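You operate a simulated robot arm through the tools that you are given. There is no shell and no other tool. Be economical: measure what you need, move in short steps, check, and stop when the job is done.

Carry out the task below with a simulated robot arm. There is one attempt and no reset: what you move stays moved.

TASK
On the spares table top, make the guide roller and the air filter change places.
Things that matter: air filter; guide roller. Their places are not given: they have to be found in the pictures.

It is judged by the outcome, as a careful person would: the job done as asked, and still so three seconds after it is handed in. It fails if anything else is knocked over, pushed out of place, dropped, spilled or broken.

THE ROBOT
A 6-joint arm with a two-finger parallel gripper, fixed in place. Base frame: the origin is at the foot of the arm, x ahead of it, y to its left, z up; the work surface is at about z = 0.85. Lengths are in m, angles in degrees, forces in N, time in s.
With the tool pointing down near the work surface it reaches from about 0.24 to 0.64 m from the base axis. Its first joint turns from -66.0 to 66.0 degrees. Payload 2.7 kg.
Tool frame: the origin (TCP) lies between the finger pads and is the grasp point; the fingertips stand 0.023 m ahead of it; z points along the fingers, y is the line along which they close. The gripper opens to 0.094 m. The fingers are 0.038 m wide and 0.01 m thick; the gripper's body (0.054 by 0.096 m) begins 0.039 m behind the TCP.
Orientation is that of the tool frame in the base frame, as a unit quaternion [w, x, y, z]. With the fingers straight down and closing along the base's y, the tool's x points along the base's -x, its y along +y and its z along -z.

THE INTERFACE
- The arm moves only by the tool servo_tool. Its argument "deltas" is a list of rows, each a list of 7 numbers: the shift along the tool's x, y, z in units of 20 mm (1.0 is 20 mm), then the turn, a rotation vector about the tool's x, y, z in units of 8 degrees (1.0 is 8 degrees), then the opening, from 0 (shut) to 1 (fully open). In form: [[tx, ty, tz, rx, ry, rz, gripper], ...]. A call has 1 to 20 rows; each row shifts and turns the commanded pose from where the row before left it, along the tool's axes as they then stand. A call with a number of a shift or a turn outside -1 to 1 is refused whole. A row lasts 0.2 s, in which the tool goes at most 0.05 m and 8.6 degrees; a call with a longer step from one row to the next is refused whole, and so is a gripper value outside its range. A pose out of reach is approached as far as the arm can. The call stops where the force on the tool passes 40 N (or 10 N more than at its start, if that is more) or the arm is blocked; 0.2 s more then pass. The fingers move at their own pace (about 0.045 m/s each) and stop on an object; they squeeze with about 45 N. The grip force told is the motor's: it shows also when the fingers shut on nothing. Time passes only in rows, and 0.2 s behind the last, so rows that do not move let the fingers close. It gives the time, the measured TCP pose, the force on the tool (base axes), the opening and the grip force at its end, in the units of the frame above (readings bear some noise), and new pictures: "show" is both (left out), scene, wrist or none.
- Cameras (640 x 400 px; columns grow to the right, rows downward): "scene" is fixed at [0.0639, -0.4188, 1.4209]; the picture's right is [0.88, -0.48, 0.00], its down [-0.20, -0.36, -0.91] and it looks along [0.43, 0.80, -0.41] (base axes); focal length 370 px, centre (320, 200). "wrist" rides on the gripper at [-0.039, 0, -0.044] in the tool frame; the picture's right is [0.00, -1.00, 0.00], its down [0.97, 0.00, -0.24] and it looks along [0.24, 0.00, 0.97] (tool axes); focal length 218 px, centre (320, 200).
- probe_pixels(camera, pixels): for up to 12 pixels [column, row] of the newest picture of that camera ("zoom" is the newest enlarged one), the place [x, y, z] in the base frame of the surface seen there, good to about 0.003 m. No time passes.
- close_up(camera, box): a new picture of the part [left, top, right, bottom] of that camera's present view, enlarged. No time passes.
- job_done(): hands the job in; it is judged then, once.

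Work in short steps. Measure before you move; look again where a grasp or a placing could have gone wrong, and mend it. You have 60 turns and 100 pictures in all, the two below and enlarged ones among them. Open the gripper and draw the arm clear of the work before you hand the job in, unless the task says otherwise; then end with one line.

The tools are called after "Emit:" as name(argument=value, ...) on one line, values as JSON. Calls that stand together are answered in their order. servo_tool: Moves the arm, as the interface text tells. Its arguments: {"type":"object","properties":{"deltas":{"type":"array","items":{"type":"array","items":{"type":"number"}}},"show":{"type":"string","enum":["both","scene","wrist","none"]}},"required":["deltas"]} The other tools are called the same way: probe_pixels (camera, pixels) gives the place of the surface under pixels of a picture; close_up (camera, box) takes an enlarged picture of a part of a camera's view; job_done () hands the job in.

At the start:

```text
time: 0.0
tool_pos: [0.4089, 0.1675, 1.0709]
tool_rot: [0.0, 0.0, 1.0, 0.0]
force: [0.6, 0.2, 0.1]
opening: 0.0941
grip_force: 0.0
```

scene: 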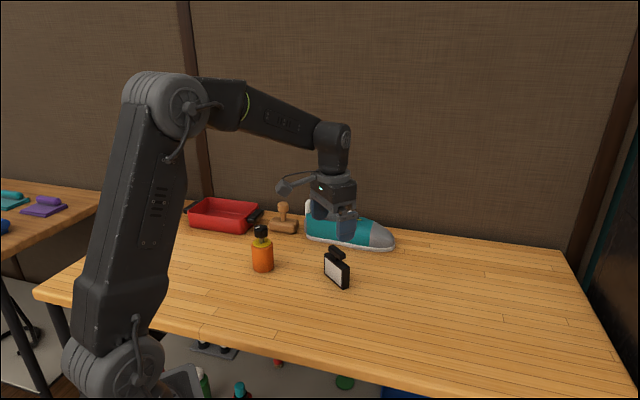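
wrist: 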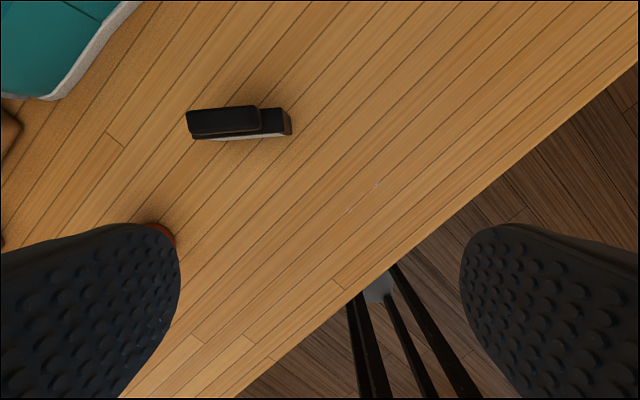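

I see an orange bottle, a black box, a stamp, a shoe and a tray; I need a closer look to identify the roller and filter.

Emit:
close_up(camera="scene", box=[180, 180, 420, 330])

Emit:
close_up(camera="scene", box=[0, 170, 120, 245])

Emit:
close_up(camera="scene", box=[160, 320, 420, 400])

```text
2.67 times, centred on (300, 255) of scene
```

zoom: 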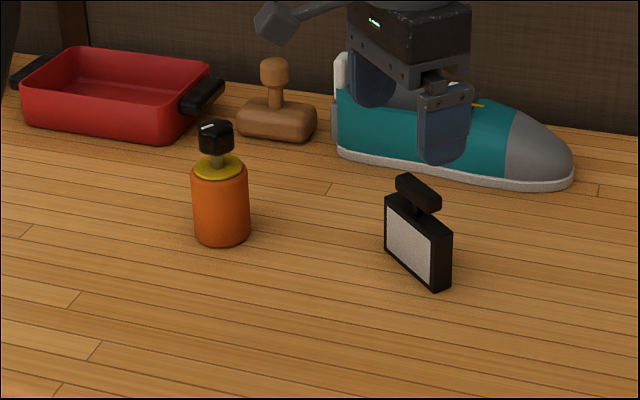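

```text
5.33 times, centred on (60, 208) of scene
```

zoom: 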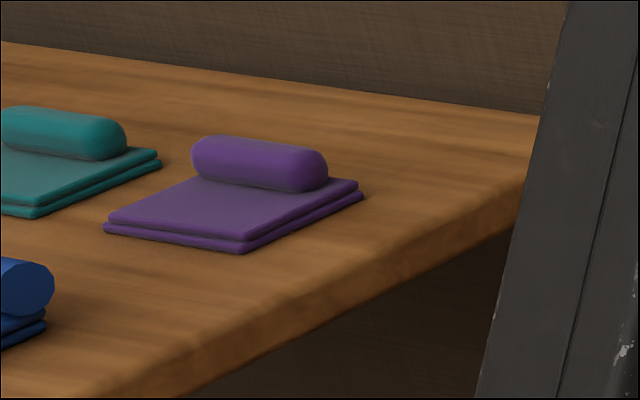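

```text
2.46 times, centred on (290, 360) of scene
```

zoom: 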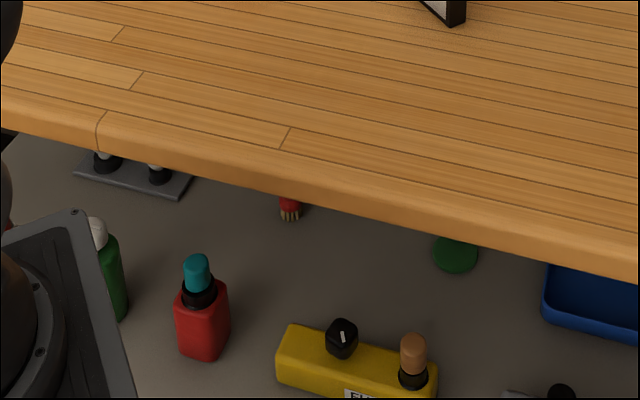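

The orange cylinder with the knob is the guide roller, and the black framed white panel is the air filter. Measuring both, plus their neighbours.

Emit:
close_up(camera="scene", box=[240, 210, 368, 290])

```text
5.00 times, centred on (304, 250) of scene
```

zoom: 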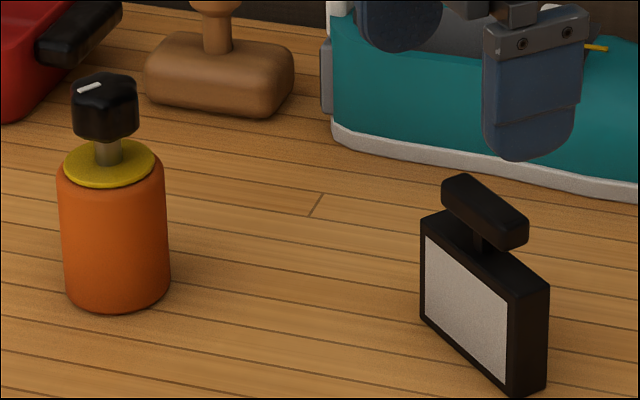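

Emit:
probe_pixels(camera="zoom", pixels=[[105, 80], [105, 120], [110, 175], [62, 240], [115, 240], [165, 240], [118, 305], [480, 195], [450, 182], [520, 222], [428, 322], [508, 390]])

Emit:
probe_pixels(camera="zoom", pixels=[[425, 235], [510, 295], [545, 290], [545, 380], [427, 218], [330, 130], [250, 110], [40, 100], [478, 238], [515, 232], [445, 205]])

Emit:
probe_pixels(camera="wrist", pixels=[[190, 115], [258, 110], [192, 135], [260, 128], [290, 125], [286, 136], [285, 110], [195, 139]])

```text
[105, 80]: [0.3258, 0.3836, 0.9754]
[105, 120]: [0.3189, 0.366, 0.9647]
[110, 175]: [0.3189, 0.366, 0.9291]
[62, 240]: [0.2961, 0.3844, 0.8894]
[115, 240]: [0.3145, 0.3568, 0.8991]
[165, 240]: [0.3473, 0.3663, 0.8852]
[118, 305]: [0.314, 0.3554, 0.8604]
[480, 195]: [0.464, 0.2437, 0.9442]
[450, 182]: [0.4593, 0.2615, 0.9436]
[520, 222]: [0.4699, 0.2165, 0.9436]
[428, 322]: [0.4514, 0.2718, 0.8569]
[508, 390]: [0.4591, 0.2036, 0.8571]
```

```text
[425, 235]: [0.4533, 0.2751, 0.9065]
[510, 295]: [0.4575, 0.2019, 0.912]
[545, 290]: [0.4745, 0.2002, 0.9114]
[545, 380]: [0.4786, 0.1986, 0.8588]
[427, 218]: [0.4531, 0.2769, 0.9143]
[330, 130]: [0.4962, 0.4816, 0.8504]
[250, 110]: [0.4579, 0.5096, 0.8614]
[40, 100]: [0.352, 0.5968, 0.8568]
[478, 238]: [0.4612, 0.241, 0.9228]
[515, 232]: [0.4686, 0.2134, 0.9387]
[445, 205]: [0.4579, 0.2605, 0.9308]
```

```text
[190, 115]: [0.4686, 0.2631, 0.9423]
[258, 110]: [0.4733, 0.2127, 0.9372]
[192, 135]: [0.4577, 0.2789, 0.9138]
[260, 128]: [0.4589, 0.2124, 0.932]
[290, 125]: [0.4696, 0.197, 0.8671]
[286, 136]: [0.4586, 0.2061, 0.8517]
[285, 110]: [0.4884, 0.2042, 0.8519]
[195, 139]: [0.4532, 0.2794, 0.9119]
```

The roller's axis is near (0.323, 0.383), with its knob at z 0.95–0.978. The filter is centred near (0.466, 0.239), long along y. I move above the roller first.

Emit:
servo_tool(deltas=[[0.391, 0.977, 0, 0, 0, 0, 1], [0.391, 0.977, 0, 0, 0, 0, 1], [0.391, 0.977, 0, 0, 0, 0, 1], [0.391, 0.977, 0, 0, 0, 0, 1], [0.391, 0.977, 0, 0, 0, 0, 1], [0.391, 0.977, 0, 0, 0, 0, 1], [0.391, 0.977, 0, 0, 0, 0, 1], [0.391, 0.977, 0, 0, 0, 0, 1], [0.391, 0.977, 0, 0, 0, 0, 1], [0.391, 0.977, 0, 0, 0, 0, 1], [0.391, 0.977, 0, 0, 0, 0, 1], [0, 0, 0, 0, 0, 0, 1]])

```text
time: 2.6
tool_pos: [0.3229, 0.3817, 1.0722]
tool_rot: [0.0, 0.0, 1.0, 0.001]
force: [0.5, -0.5, 0.4]
opening: 0.0938
grip_force: 0.1
```

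scene: 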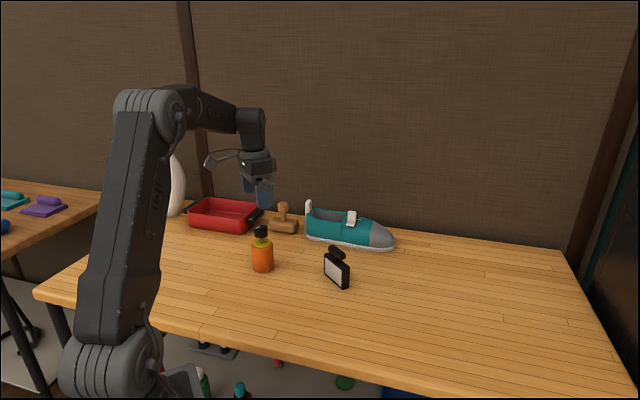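
wrist: 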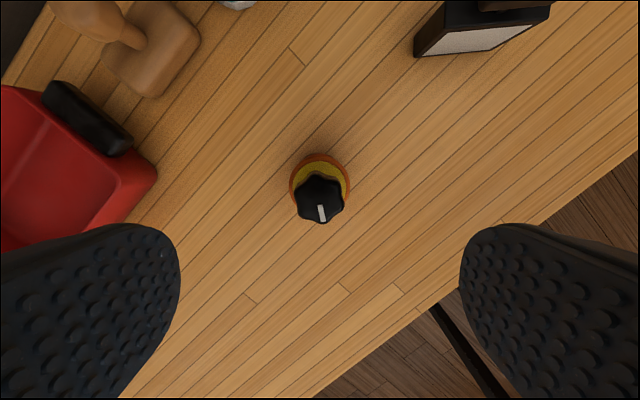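

Roller is at wrist (320,185), centred between the fingers. Probing the knob, collar, the shoe and the white object at scene (177,185).

Emit:
probe_pixels(camera="wrist", pixels=[[320, 198], [298, 195], [343, 195], [320, 220], [320, 177], [293, 180], [348, 180], [320, 158], [322, 212]])

Emit:
probe_pixels(camera="scene", pixels=[[177, 185], [180, 212], [310, 240], [350, 247], [390, 245], [350, 215], [262, 229]])

```text
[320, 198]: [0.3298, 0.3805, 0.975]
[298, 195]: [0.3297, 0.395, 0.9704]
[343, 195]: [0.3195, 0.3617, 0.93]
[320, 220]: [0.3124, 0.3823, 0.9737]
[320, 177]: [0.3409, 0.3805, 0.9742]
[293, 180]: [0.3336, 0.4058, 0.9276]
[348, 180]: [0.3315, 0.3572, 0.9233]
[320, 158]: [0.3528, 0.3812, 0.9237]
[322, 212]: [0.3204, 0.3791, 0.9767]
```

```text
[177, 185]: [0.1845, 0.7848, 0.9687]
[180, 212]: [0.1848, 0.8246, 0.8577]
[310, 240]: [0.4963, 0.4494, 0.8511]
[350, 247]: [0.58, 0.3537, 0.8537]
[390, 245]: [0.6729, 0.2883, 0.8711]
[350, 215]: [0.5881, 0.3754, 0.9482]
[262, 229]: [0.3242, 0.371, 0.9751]
```

Knob centre is about (0.326, 0.381). I shift 3 mm in +x, descend to z 0.958 and close.

Emit:
servo_tool(deltas=[[-0.15, 0, 0.95, 0, 0, 0, 1], [0, 0, 0.95, 0, 0, 0, 1], [0, 0, 0.95, 0, 0, 0, 1], [0, 0, 0.95, 0, 0, 0, 1], [0, 0, 0.95, 0, 0, 0, 1], [0, 0, 0.95, 0, 0, 0, 1], [0, 0, 0, 0, 0, 0, 1]])

Emit:
servo_tool(deltas=[[0, 0, 0, 0, 0, 0, 0.3], [0, 0, 0, 0, 0, 0, 0.2], [0, 0, 0, 0, 0, 0, 0], [0, 0, 0, 0, 0, 0, 0], [0, 0, 0, 0, 0, 0, 0]])

```text
time: 4.2
tool_pos: [0.3255, 0.3796, 0.9566]
tool_rot: [-0.001, 0.0, 1.0, 0.0]
force: [0.1, 1.5, -0.4]
opening: 0.0937
grip_force: 0.1
```

scene: 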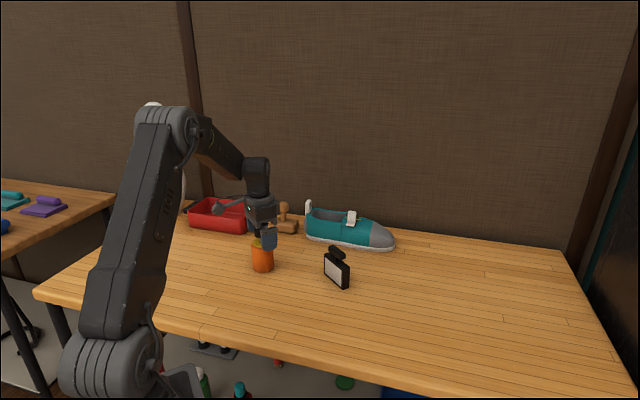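
wrist: 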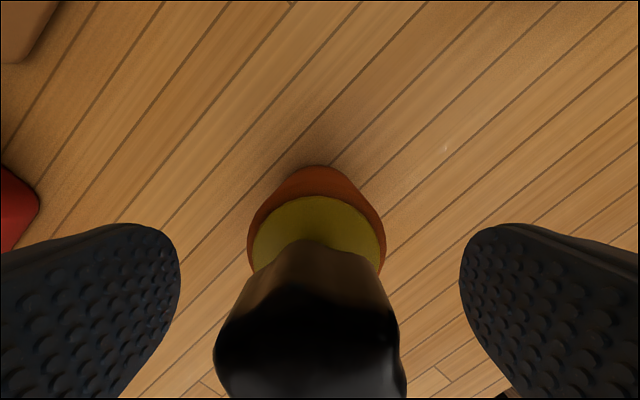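

```text
time: 5.4
tool_pos: [0.3265, 0.3805, 0.9568]
tool_rot: [0.0, 0.0, 1.0, 0.0]
force: [1.2, 1.3, 0.2]
opening: 0.033
grip_force: 44.7
```

scene: 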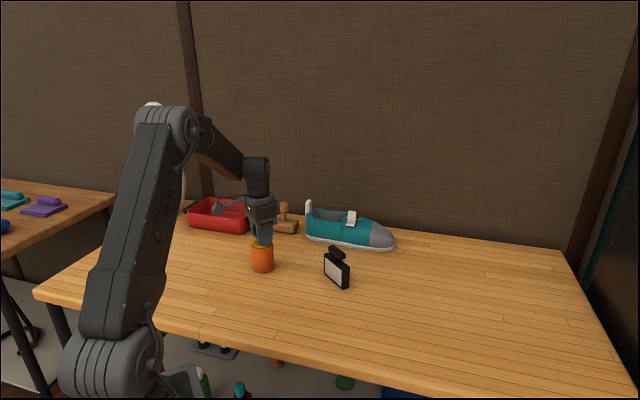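
wrist: 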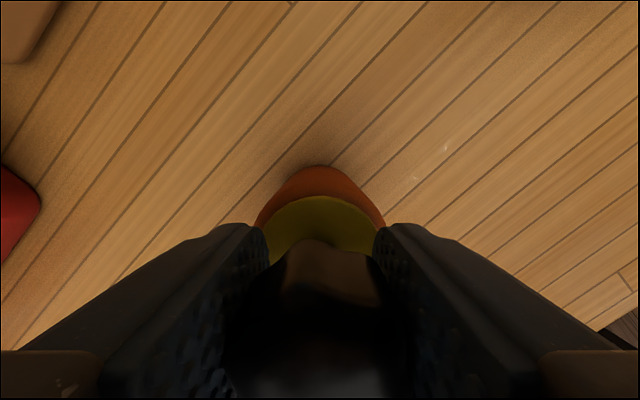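

Gripped the knob (opening 0.033, 44.7 N), so the axis is (0.3265, 0.3805). Lift 0.12 m.

Emit:
servo_tool(deltas=[[0, 0, -0.5, 0, 0, 0, 0], [0, 0, -0.9, 0, 0, 0, 0], [0, 0, -0.9, 0, 0, 0, 0], [0, 0, -0.9, 0, 0, 0, 0], [0, 0, -0.9, 0, 0, 0, 0], [0, 0, -0.9, 0, 0, 0, 0], [0, 0, -1, 0, 0, 0, 0], [0, 0, 0, 0, 0, 0, 0]])

Emit:
probe_pixels(camera="scene", pixels=[[366, 322], [366, 340], [366, 355]])

```text
time: 7.2
tool_pos: [0.3253, 0.3822, 1.077]
tool_rot: [0.0, 0.0, 1.0, 0.0]
force: [0.0, 0.4, -2.4]
opening: 0.0331
grip_force: 44.4
```

scene: 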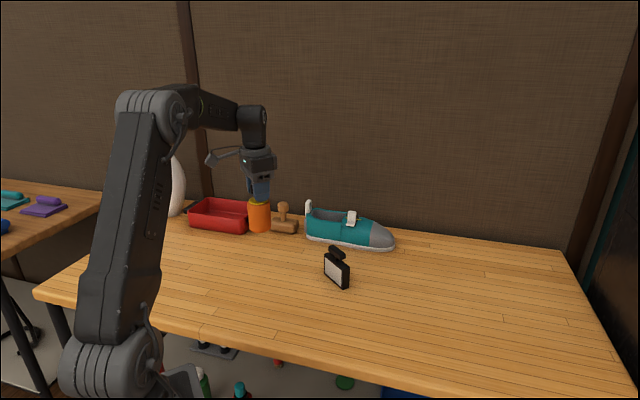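
wrist: 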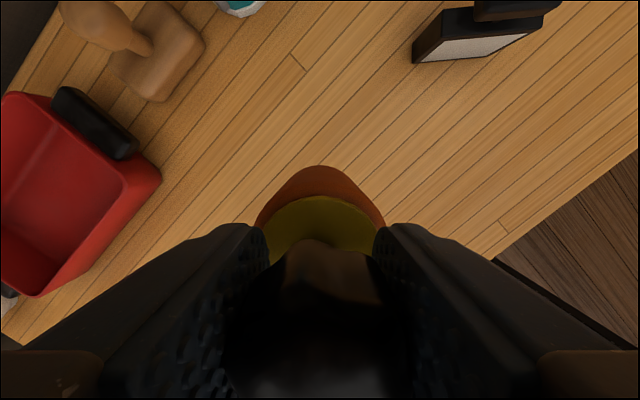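

```text
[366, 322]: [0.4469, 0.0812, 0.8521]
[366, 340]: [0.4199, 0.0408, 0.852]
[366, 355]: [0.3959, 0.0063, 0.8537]
```

Lifted cleanly and (0.447, 0.081) is free table. Carrying the roller there.

Emit:
servo_tool(deltas=[[-0.386, -0.939, 0, 0, 0, 0, 0], [-0.386, -0.939, 0, 0, 0, 0, 0], [-0.386, -0.939, 0, 0, 0, 0, 0], [-0.386, -0.939, 0, 0, 0, 0, 0], [-0.386, -0.939, 0, 0, 0, 0, 0], [-0.386, -0.939, 0, 0, 0, 0, 0], [-0.386, -0.939, 0, 0, 0, 0, 0], [-0.386, -0.939, 0, 0, 0, 0, 0], [-0.386, -0.939, 0, 0, 0, 0, 0], [-0.386, -0.939, 0, 0, 0, 0, 0], [-0.386, -0.939, 0, 0, 0, 0, 0], [-0.386, -0.939, 0, 0, 0, 0, 0], [-0.386, -0.939, 0, 0, 0, 0, 0], [-0.386, -0.939, 0, 0, 0, 0, 0], [-0.386, -0.939, 0, 0, 0, 0, 0], [-0.386, -0.939, 0, 0, 0, 0, 0], [0, 0, 0, 0, 0, 0, 0]], show="none")

Emit:
servo_tool(deltas=[[0, 0, 1, 0, 0, 0, 0], [0, 0, 1, 0, 0, 0, 0], [0, 0, 1, 0, 0, 0, 0], [0, 0, 1, 0, 0, 0, 0], [0, 0, 1, 0, 0, 0, 0], [0, 0, 0.5, 0, 0, 0, 0], [0, 0, 0.3, 0, 0, 0, 0], [0, 0, 0, 0, 0, 0, 0]])

```text
time: 10.8
tool_pos: [0.4473, 0.0802, 1.0765]
tool_rot: [0.0, 0.0, 1.0, 0.0]
force: [0.5, 0.3, -1.2]
opening: 0.0331
grip_force: 44.3
```

```text
time: 12.6
tool_pos: [0.4484, 0.0801, 0.9611]
tool_rot: [0.0, -0.001, 1.0, 0.0]
force: [-0.5, -0.1, -1.5]
opening: 0.0329
grip_force: 45.1
```

scene: 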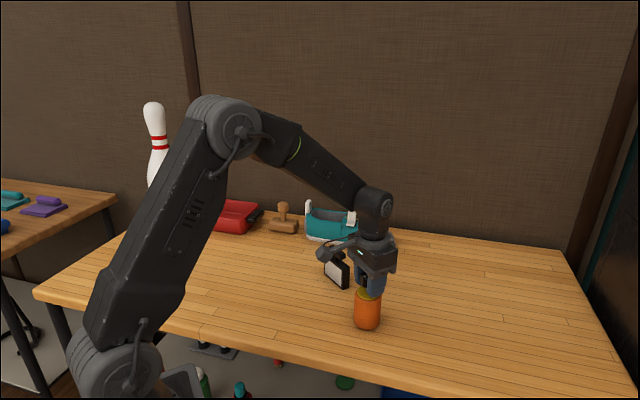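
wrist: 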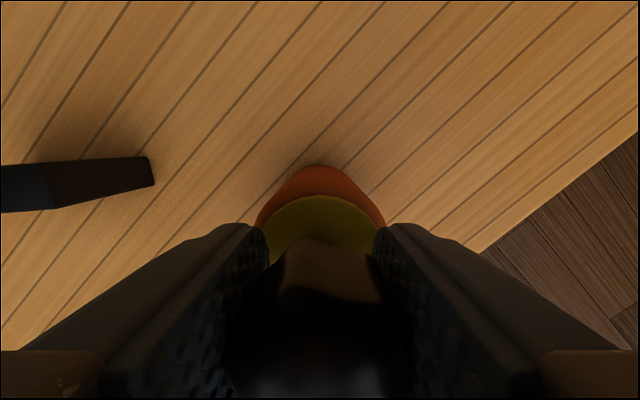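

About 4 mm above contact; I lower the rest, release, and check.

Emit:
servo_tool(deltas=[[0, 0, 0.1, 0, 0, 0, 0], [0, 0, 0.1, 0, 0, 0, 0], [0, 0, 0, 0, 0, 0, 0]], show="none")

Emit:
servo_tool(deltas=[[0, 0, 0, 0, 0, 0, 0.6], [0, 0, 0, 0, 0, 0, 1], [0, 0, 0, 0, 0, 0, 1], [0, 0, 0, 0, 0, 0, 1], [0, 0, 0, 0, 0, 0, 1]], show="scene")

```text
time: 13.4
tool_pos: [0.4482, 0.0806, 0.9584]
tool_rot: [0.0, 0.0, 1.0, 0.0]
force: [-0.3, 1.1, -2.5]
opening: 0.0329
grip_force: 45.2
```

```text
time: 14.6
tool_pos: [0.449, 0.0816, 0.9576]
tool_rot: [0.001, 0.0, 1.0, 0.0]
force: [-0.2, -0.2, 0.8]
opening: 0.0938
grip_force: 0.0
```

scene: 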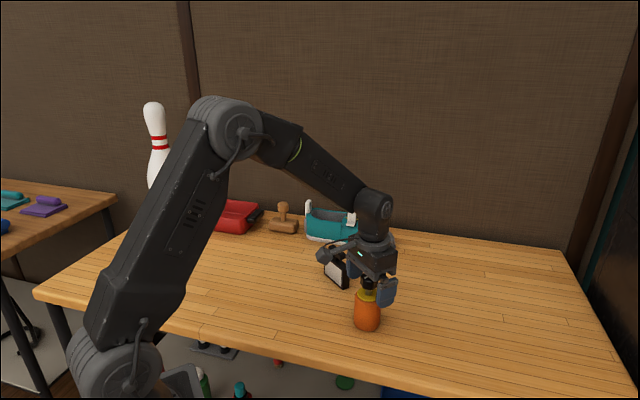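

Roller stands at the temporary spot. Lift, move over the filter and begin turning 90° so that the fingers close along x.

Emit:
servo_tool(deltas=[[0, 0, -0.95, 0, 0, 0, 1], [0, 0, -0.95, 0, 0, 0, 1], [0, 0, -0.95, 0, 0, 0, 1], [0, 0, -0.95, 0, 0, 0, 1], [0, 0, -0.95, 0, 0, 0, 1], [0, 0, -0.95, 0, 0, 0, 1], [-0.106, 0.985, 0, 0, 0, 0, 1], [-0.106, 0.985, 0, 0, 0, 0, 1], [-0.106, 0.985, 0, 0, 0, 0, 1], [-0.106, 0.985, 0, 0, 0, 0, 1], [-0.106, 0.985, 0, 0, 0, 0, 1], [-0.106, 0.985, 0, 0, 0, 0, 1], [-0.106, 0.985, 0, 0, 0, 0, 1], [-0.106, 0.985, 0, 0, 0, 0, 1], [0, 0, 0, 0, 0, 0, 1]], show="scene")

Emit:
servo_tool(deltas=[[0, 0, 0, 0, 0, -0.986, 1], [0, 0, 0, 0, 0, -0.986, 1], [0, 0, 0, 0, 0, -0.986, 1], [0, 0, 0, 0, 0, -0.986, 1], [0, 0, 0, 0, 0, -0.986, 1], [0, 0, 0, 0, 0, -0.986, 1], [0, 0, 0, 0, 0, -0.986, 1], [0, 0, 0, 0, 0, -0.986, 1], [0, 0, 0, 0, 0, -0.986, 1], [0, 0, 0, 0, 0, -0.986, 1], [0, 0, 0, 0, 0, -0.986, 1], [0, 0, 0, 0, 0, -0.986, 1], [0, 0, 0, 0, 0, 0, 1]])

```text
time: 17.8
tool_pos: [0.4656, 0.2382, 1.0713]
tool_rot: [0.0, 0.0, 1.0, 0.001]
force: [-0.1, 0.0, 1.1]
opening: 0.094
grip_force: 0.0
```

scene: 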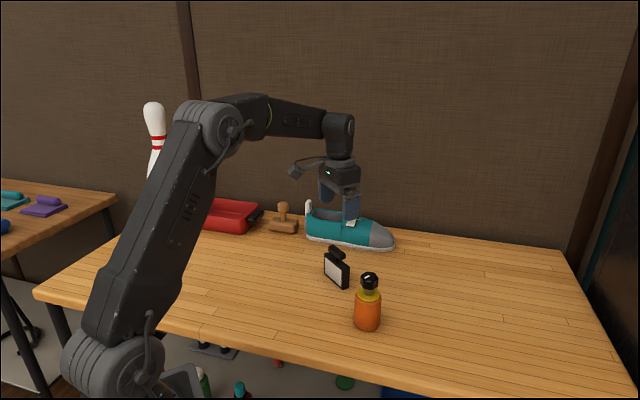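

```text
time: 20.6
tool_pos: [0.4656, 0.2386, 1.0711]
tool_rot: [-0.001, 0.736, -0.677, 0.0]
force: [-0.2, -0.5, 0.1]
opening: 0.0939
grip_force: 0.1
```

scene: 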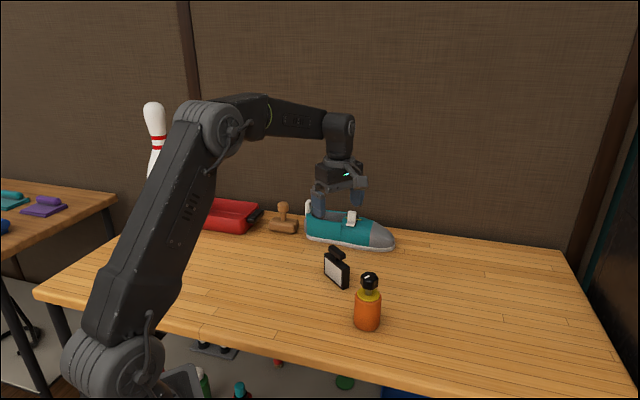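
wrist: 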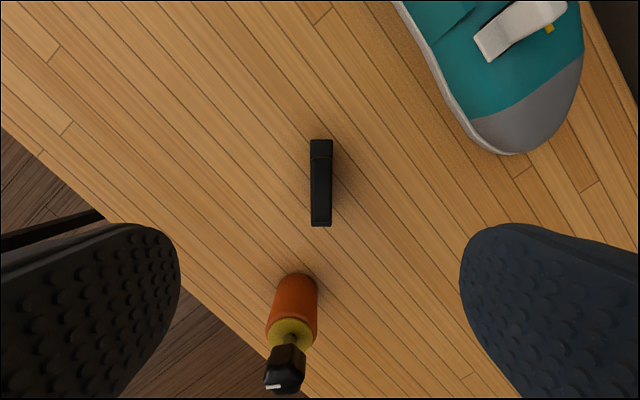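

The filter lies upright at wrist column 321, aligned with the fingers. Probe it for a centre check.

Emit:
probe_pixels(camera="wrist", pixels=[[313, 165], [331, 165], [313, 200], [329, 200], [321, 160], [321, 224], [321, 142], [313, 220], [330, 220]])

```text
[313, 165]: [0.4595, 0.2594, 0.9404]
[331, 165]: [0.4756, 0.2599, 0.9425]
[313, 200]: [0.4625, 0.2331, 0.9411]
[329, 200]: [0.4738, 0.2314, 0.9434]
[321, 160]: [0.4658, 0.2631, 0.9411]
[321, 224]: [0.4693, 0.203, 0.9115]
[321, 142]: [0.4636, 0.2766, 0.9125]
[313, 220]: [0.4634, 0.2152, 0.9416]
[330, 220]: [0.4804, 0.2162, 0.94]
```

Centre is about (0.4675, 0.239). Descend to z 0.914 in two stages, checking before closing.

Emit:
servo_tool(deltas=[[0, -0.1, 0.98, 0, 0, 0, 1], [0, 0, 0.98, 0, 0, 0, 1], [0, 0, 0.98, 0, 0, 0, 1], [0, 0, 0.98, 0, 0, 0, 1], [0, 0, 0.98, 0, 0, 0, 1], [0, 0, 0.98, 0, 0, 0, 1], [0, 0, 0.98, 0, 0, 0, 1], [0, 0, 0.98, 0, 0, 0, 1], [0, 0, 0, 0, 0, 0, 1]])

```text
time: 22.6
tool_pos: [0.4686, 0.2373, 0.9143]
tool_rot: [0.0, 0.736, -0.677, 0.0]
force: [-0.7, -0.4, -0.2]
opening: 0.0939
grip_force: 0.1
```

scene: 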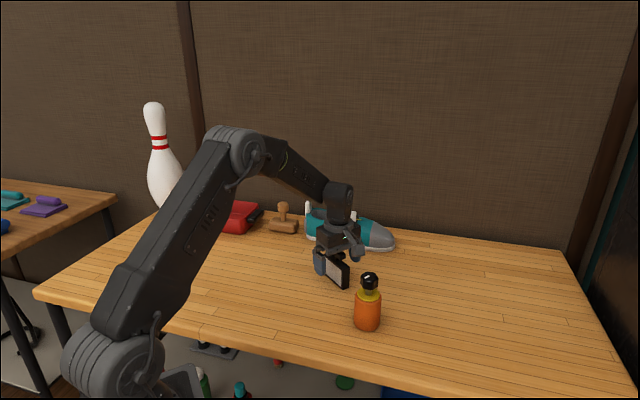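
wrist: 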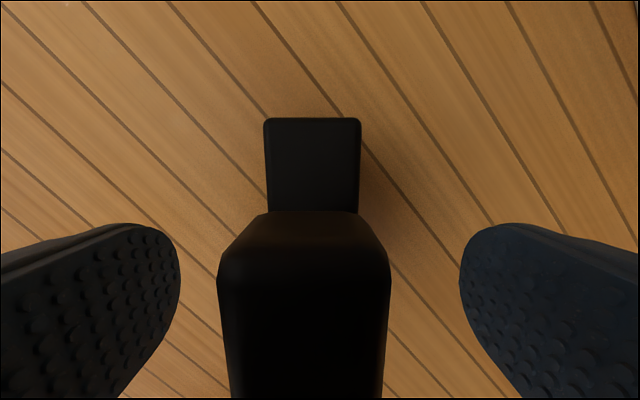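

Filter is between the pads, well aligned. Close and lift.

Emit:
servo_tool(deltas=[[0, 0, 0, 0, 0, 0, 0.3], [0, 0, 0, 0, 0, 0, 0.2], [0, 0, 0, 0, 0, 0, 0], [0, 0, 0, 0, 0, 0, 0], [0, 0, 0, 0, 0, 0, 0], [0, 0, 0, 0, 0, 0, 0]], show="none")

Emit:
servo_tool(deltas=[[0, 0, -0.5, 0, 0, 0, 0], [0, 0, -0.9, 0, 0, 0, 0], [0, 0, -0.9, 0, 0, 0, 0], [0, 0, -0.9, 0, 0, 0, 0], [0, 0, -0.9, 0, 0, 0, 0], [0, 0, -0.9, 0, 0, 0, 0], [0, 0, 0, 0, 0, 0, 0]])

```text
time: 24.0
tool_pos: [0.4677, 0.2371, 0.9141]
tool_rot: [0.0, 0.736, -0.677, 0.0]
force: [-0.4, 0.6, 0.6]
opening: 0.02
grip_force: 45.2
```

```text
time: 25.6
tool_pos: [0.4683, 0.2375, 1.0158]
tool_rot: [0.0, 0.735, -0.678, 0.0]
force: [-0.3, 0.2, -0.5]
opening: 0.0201
grip_force: 45.2
```

scene: 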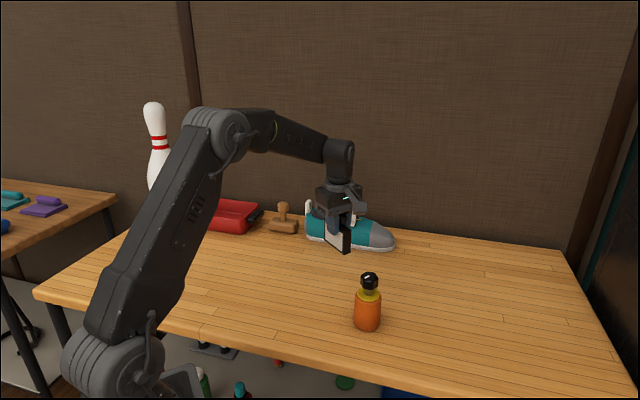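
wrist: 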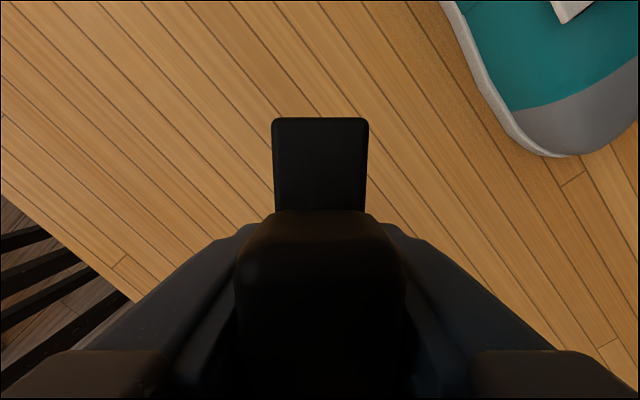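

Filter held (opening 0.020). Carry it to the roller's old place and lower to just above the surface.

Emit:
servo_tool(deltas=[[-0.846, 0.721, 0, 0, 0, 0, 0], [-0.846, 0.721, 0, 0, 0, 0, 0], [-0.846, 0.721, 0, 0, 0, 0, 0], [-0.846, 0.721, 0, 0, 0, 0, 0], [-0.846, 0.721, 0, 0, 0, 0, 0], [-0.846, 0.721, 0, 0, 0, 0, 0], [-0.846, 0.721, 0, 0, 0, 0, 0], [-0.846, 0.721, 0, 0, 0, 0, 0], [-0.846, 0.721, 0, 0, 0, 0, 0], [0, 0, 0, 0, 0, 0, 0], [0, 0, 0, 0, 0, 0, 0]])

```text
time: 28.0
tool_pos: [0.3262, 0.381, 1.0162]
tool_rot: [0.0, 0.735, -0.678, 0.0]
force: [0.2, 0.2, -0.6]
opening: 0.0199
grip_force: 45.0
```

scene: 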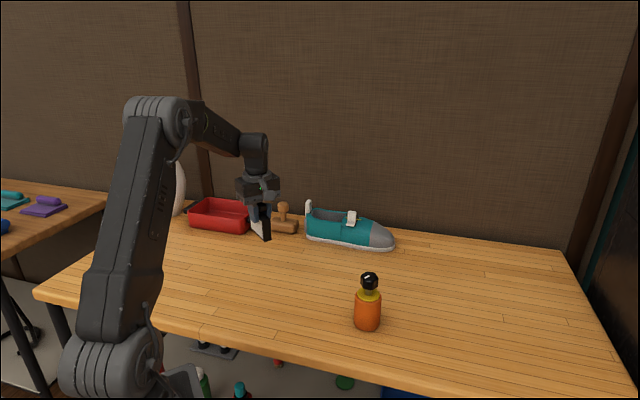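
wrist: 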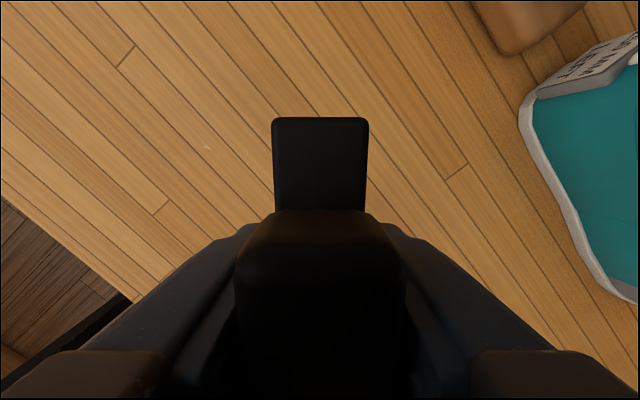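

Over the target with everything clear. Lower to z≈0.914 gently.

Emit:
servo_tool(deltas=[[0.1, 0, 0.9, 0, 0, 0, 0], [0, 0, 0.9, 0, 0, 0, 0], [0, 0, 0.9, 0, 0, 0, 0], [0, 0, 0.9, 0, 0, 0, 0], [0, 0, 0.9, 0, 0, 0, 0], [0, 0, 0.3, 0, 0, 0, 0], [0, 0, 0.15, 0, 0, 0, 0], [0, 0, 0.1, 0, 0, 0, 0], [0, 0, 0, 0, 0, 0, 0]], show="scene")

```text
time: 30.0
tool_pos: [0.3262, 0.3764, 0.9137]
tool_rot: [-0.001, 0.735, -0.678, 0.0]
force: [-4.3, -4.1, 18.1]
opening: 0.0202
grip_force: 45.2
```

scene: 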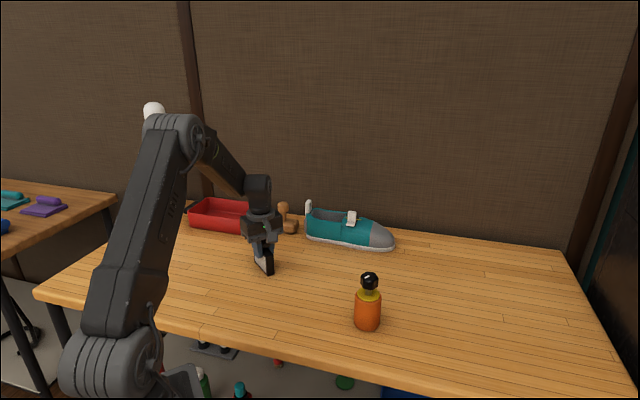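

In contact (18 N). Relax a hair, open, and then rise straight up.

Emit:
servo_tool(deltas=[[0, 0, -0.05, 0, 0, 0, 0], [0, 0, 0, 0, 0, 0, 0.5], [0, 0, 0, 0, 0, 0, 1], [0, 0, 0, 0, 0, 0, 1], [0, 0, 0, 0, 0, 0, 1], [0, 0, 0, 0, 0, 0, 1]], show="wrist")

Emit:
servo_tool(deltas=[[0, 0, -0.95, 0, 0, 0, 1], [0, 0, -0.95, 0, 0, 0, 1], [0, 0, -0.95, 0, 0, 0, 1], [0, 0, -0.95, 0, 0, 0, 1], [0, 0, -0.95, 0, 0, 0, 1], [0, 0, -0.95, 0, 0, 0, 1], [0, 0, -0.95, 0, 0, 0, 1], [0, 0, -0.95, 0, 0, 0, 1], [0, 0, 0, 0, 0, 0, 1]])

```text
time: 31.4
tool_pos: [0.3264, 0.377, 0.9151]
tool_rot: [0.001, 0.735, -0.678, 0.0]
force: [0.0, -0.1, -0.1]
opening: 0.0942
grip_force: 0.1
```

wrist: 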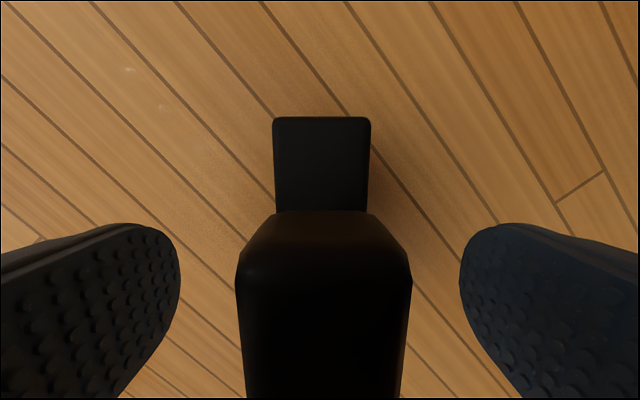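

```text
time: 33.4
tool_pos: [0.326, 0.3759, 1.0659]
tool_rot: [0.0, 0.736, -0.677, 0.0]
force: [0.2, -0.4, -0.4]
opening: 0.094
grip_force: 0.0
```

scene: 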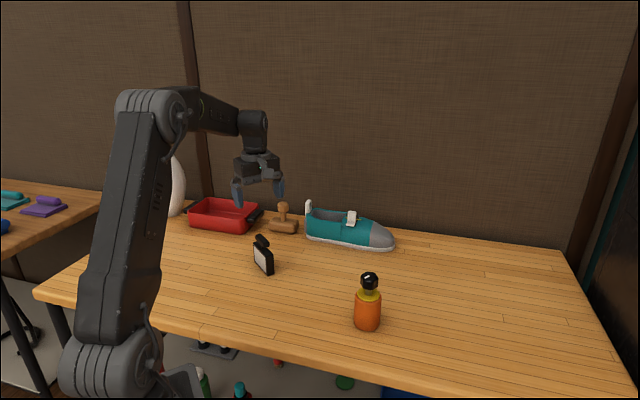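
wrist: 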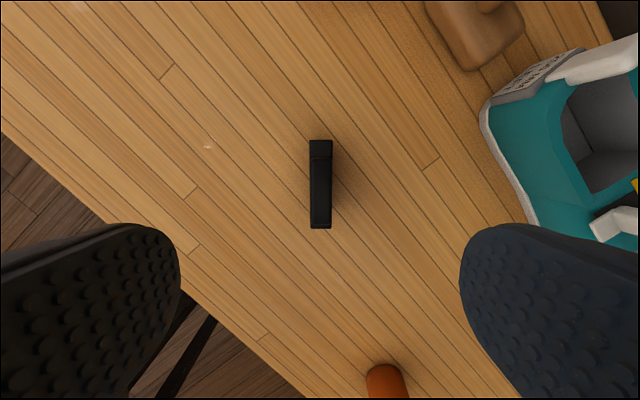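

Filter stands upright at the roller's old place. Return above the roller at (0.4485, 0.0805) and turn back.

Emit:
servo_tool(deltas=[[0.952, -0.305, 0, 0, 0, 0, 1], [0.952, -0.305, 0, 0, 0, 0, 1], [0.952, -0.305, 0, 0, 0, 0, 1], [0.952, -0.305, 0, 0, 0, 0, 1], [0.952, -0.305, 0, 0, 0, 0, 1], [0.952, -0.305, 0, 0, 0, 0, 1], [0.952, -0.305, 0, 0, 0, 0, 1], [0.952, -0.305, 0, 0, 0, 0, 1], [0.952, -0.305, 0, 0, 0, 0, 1], [0.952, -0.305, 0, 0, 0, 0, 1], [0.952, -0.305, 0, 0, 0, 0, 1], [0.952, -0.305, 0, 0, 0, 0, 1], [0.952, -0.305, 0, 0, 0, 0, 1], [0.952, -0.305, 0, 0, 0, 0, 1], [0.952, -0.305, 0, 0, 0, 0, 1], [0.952, -0.305, 0, 0, 0, 0, 1], [0, 0, 0, 0, 0, 0, 1]], show="none")

Emit:
servo_tool(deltas=[[0, 0, 0, 0, 0, 0.986, 1], [0, 0, 0, 0, 0, 0.986, 1], [0, 0, 0, 0, 0, 0.986, 1], [0, 0, 0, 0, 0, 0.986, 1], [0, 0, 0, 0, 0, 0.986, 1], [0, 0, 0, 0, 0, 0.986, 1], [0, 0, 0, 0, 0, 0.986, 1], [0, 0, 0, 0, 0, 0.986, 1], [0, 0, 0, 0, 0, 0.986, 1], [0, 0, 0, 0, 0, 0.986, 1], [0, 0, 0, 0, 0, 0.986, 1], [0, 0, 0, 0, 0, 0.986, 1], [0, 0, 0, 0, 0, 0, 1]])

```text
time: 37.0
tool_pos: [0.4482, 0.0804, 1.0671]
tool_rot: [0.0, 0.735, -0.678, 0.0]
force: [0.1, 0.1, 0.0]
opening: 0.0939
grip_force: 0.2
```

```text
time: 39.8
tool_pos: [0.4478, 0.0821, 1.0656]
tool_rot: [0.0, 0.0, 1.0, 0.0]
force: [0.0, 0.2, 1.6]
opening: 0.0939
grip_force: 0.0
```

scene: 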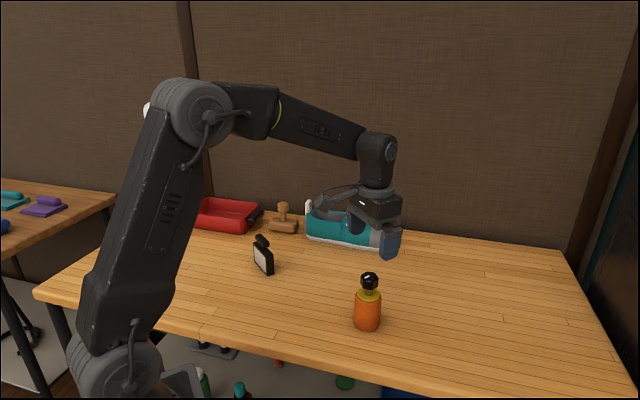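
wrist: 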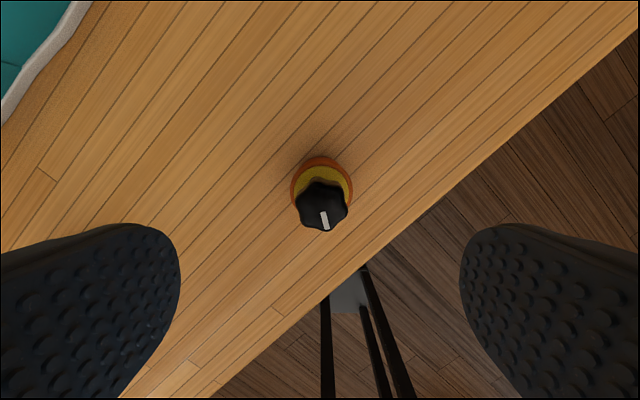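

Roller is centred at wrist (322,190). Descend 0.109 m to z 0.957, then close and lift.

Emit:
servo_tool(deltas=[[0, -0.05, 0.9, 0, 0, 0, 1], [0, 0, 0.9, 0, 0, 0, 1], [0, 0, 0.9, 0, 0, 0, 1], [0, 0, 0.9, 0, 0, 0, 1], [0, 0, 0.9, 0, 0, 0, 1], [0, 0, 0.95, 0, 0, 0, 1], [0, 0, 0, 0, 0, 0, 1], [0, 0, 0, 0, 0, 0, 0.3], [0, 0, 0, 0, 0, 0, 0.2], [0, 0, 0, 0, 0, 0, 0], [0, 0, 0, 0, 0, 0, 0], [0, 0, 0, 0, 0, 0, 0]])

```text
time: 42.4
tool_pos: [0.448, 0.0802, 0.9557]
tool_rot: [0.0, 0.001, 1.0, 0.0]
force: [0.6, -1.0, -0.2]
opening: 0.033
grip_force: 45.0
```

scene: 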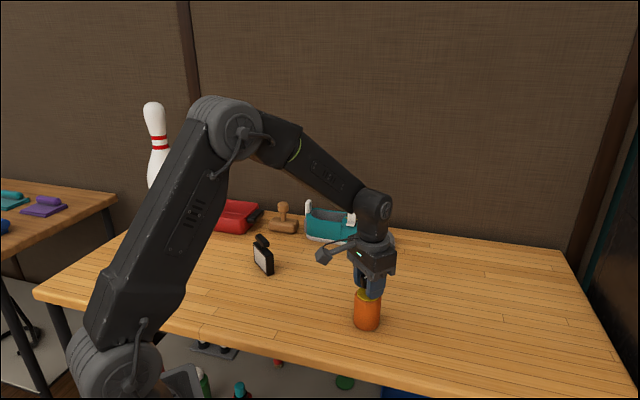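
wrist: 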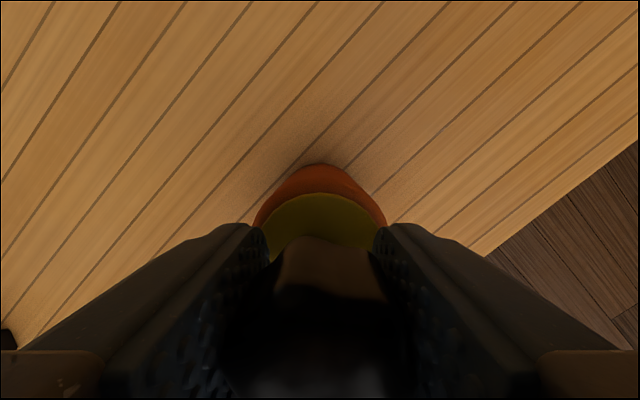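

Gripped. Lift 5 cm, carry to (0.467, 0.239) over clear table, lower to just above contact.

Emit:
servo_tool(deltas=[[0, 0, -0.5, 0, 0, 0, 0], [0, 0, -1, 0, 0, 0, 0], [0, 0, -1, 0, 0, 0, 0], [-0.12, 0.99, 0, 0, 0, 0, 0], [-0.12, 0.99, 0, 0, 0, 0, 0], [-0.12, 0.99, 0, 0, 0, 0, 0], [-0.12, 0.99, 0, 0, 0, 0, 0], [-0.12, 0.99, 0, 0, 0, 0, 0], [-0.12, 0.99, 0, 0, 0, 0, 0], [-0.12, 0.99, 0, 0, 0, 0, 0], [-0.12, 0.99, 0, 0, 0, 0, 0], [0, 0, 0, 0, 0, 0, 0], [0, 0, 0.9, 0, 0, 0, 0], [0, 0, 0.9, 0, 0, 0, 0], [0, 0, 0.5, 0, 0, 0, 0], [0, 0, 0, 0, 0, 0, 0]])

```text
time: 45.8
tool_pos: [0.4676, 0.2389, 0.9612]
tool_rot: [0.0, 0.0, 1.0, 0.0]
force: [-0.1, -0.5, -1.1]
opening: 0.0329
grip_force: 44.8
```

scene: 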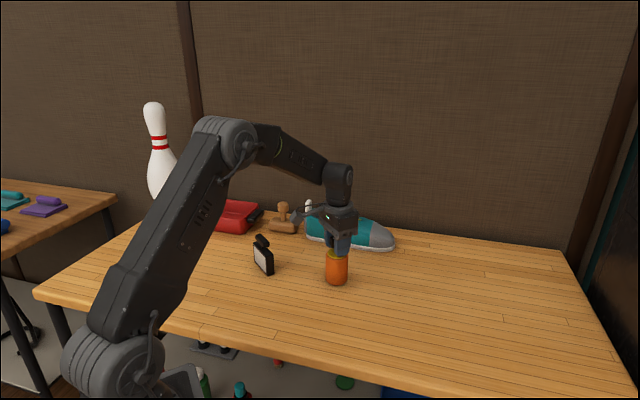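
wrist: 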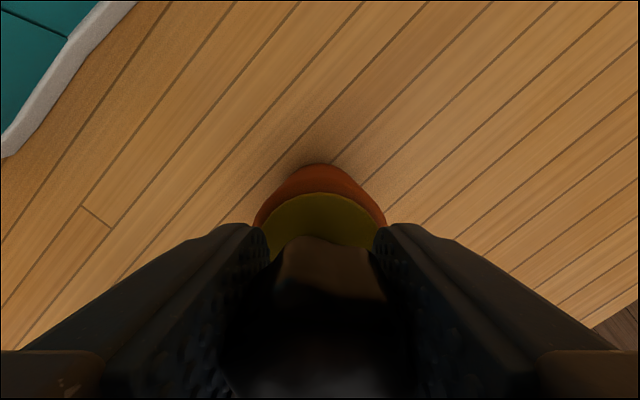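

On target; lower the last ~4 mm, release, then rise.

Emit:
servo_tool(deltas=[[0, 0, 0.1, 0, 0, 0, 0], [0, 0, 0.1, 0, 0, 0, 0], [0, 0, 0, 0, 0, 0, 0]], show="none")

Emit:
servo_tool(deltas=[[0, 0, 0, 0, 0, 0, 0.6], [0, 0, 0, 0, 0, 0, 1], [0, 0, 0, 0, 0, 0, 1], [0, 0, 0, 0, 0, 0, 1], [0, 0, 0, 0, 0, 0, 1], [0, 0, -0.95, 0, 0, 0, 1], [0, 0, -0.95, 0, 0, 0, 1], [0, 0, -0.95, 0, 0, 0, 1], [0, 0, -0.95, 0, 0, 0, 1], [0, 0, -0.95, 0, 0, 0, 1], [0, 0, -0.95, 0, 0, 0, 1], [0, -0.9, -0.3, 0, 0, 0, 1], [0, -0.9, -0.3, 0, 0, 0, 1], [0, -0.9, -0.3, 0, 0, 0, 1], [0, -0.9, 0, 0, 0, 0, 1], [0, -0.9, 0, 0, 0, 0, 1], [0, 0, 0, 0, 0, 0, 1]])

```text
time: 46.6
tool_pos: [0.4671, 0.2401, 0.9548]
tool_rot: [0.0, 0.0, 1.0, 0.0]
force: [0.0, 0.2, -1.6]
opening: 0.0326
grip_force: 45.3
```

```text
time: 50.2
tool_pos: [0.4672, 0.1488, 1.0892]
tool_rot: [0.0, -0.001, 1.0, 0.0]
force: [-0.5, -0.9, 0.2]
opening: 0.0939
grip_force: 0.1
```

scene: 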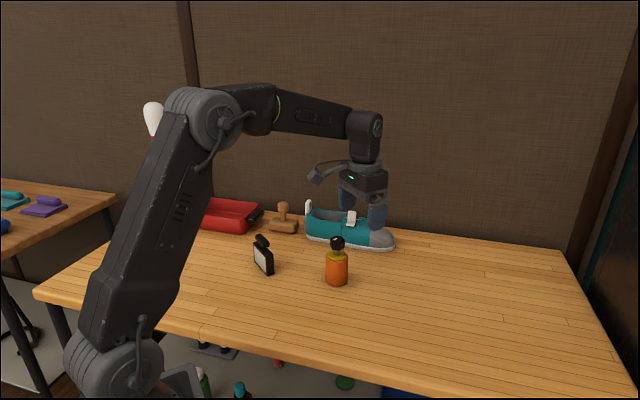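
wrist: 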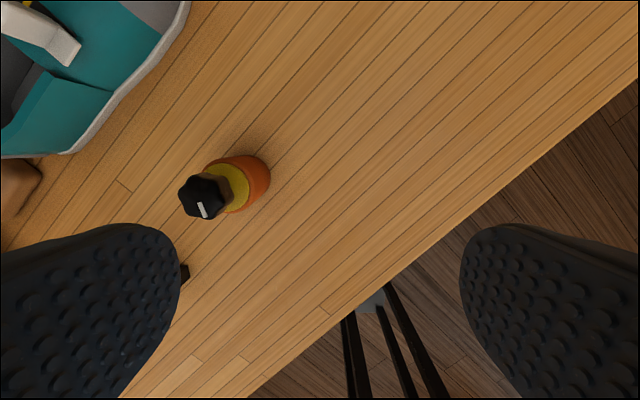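

Both objects stand upright in each other's places, the neighbours are untouched, and the gripper is open and clear.

Emit:
job_done()

```text
The job is handed in.
```

The guide roller and the air filter have changed places: each stands upright within a few millimetres of the other's old spot, nothing else was disturbed, and the job is handed in.
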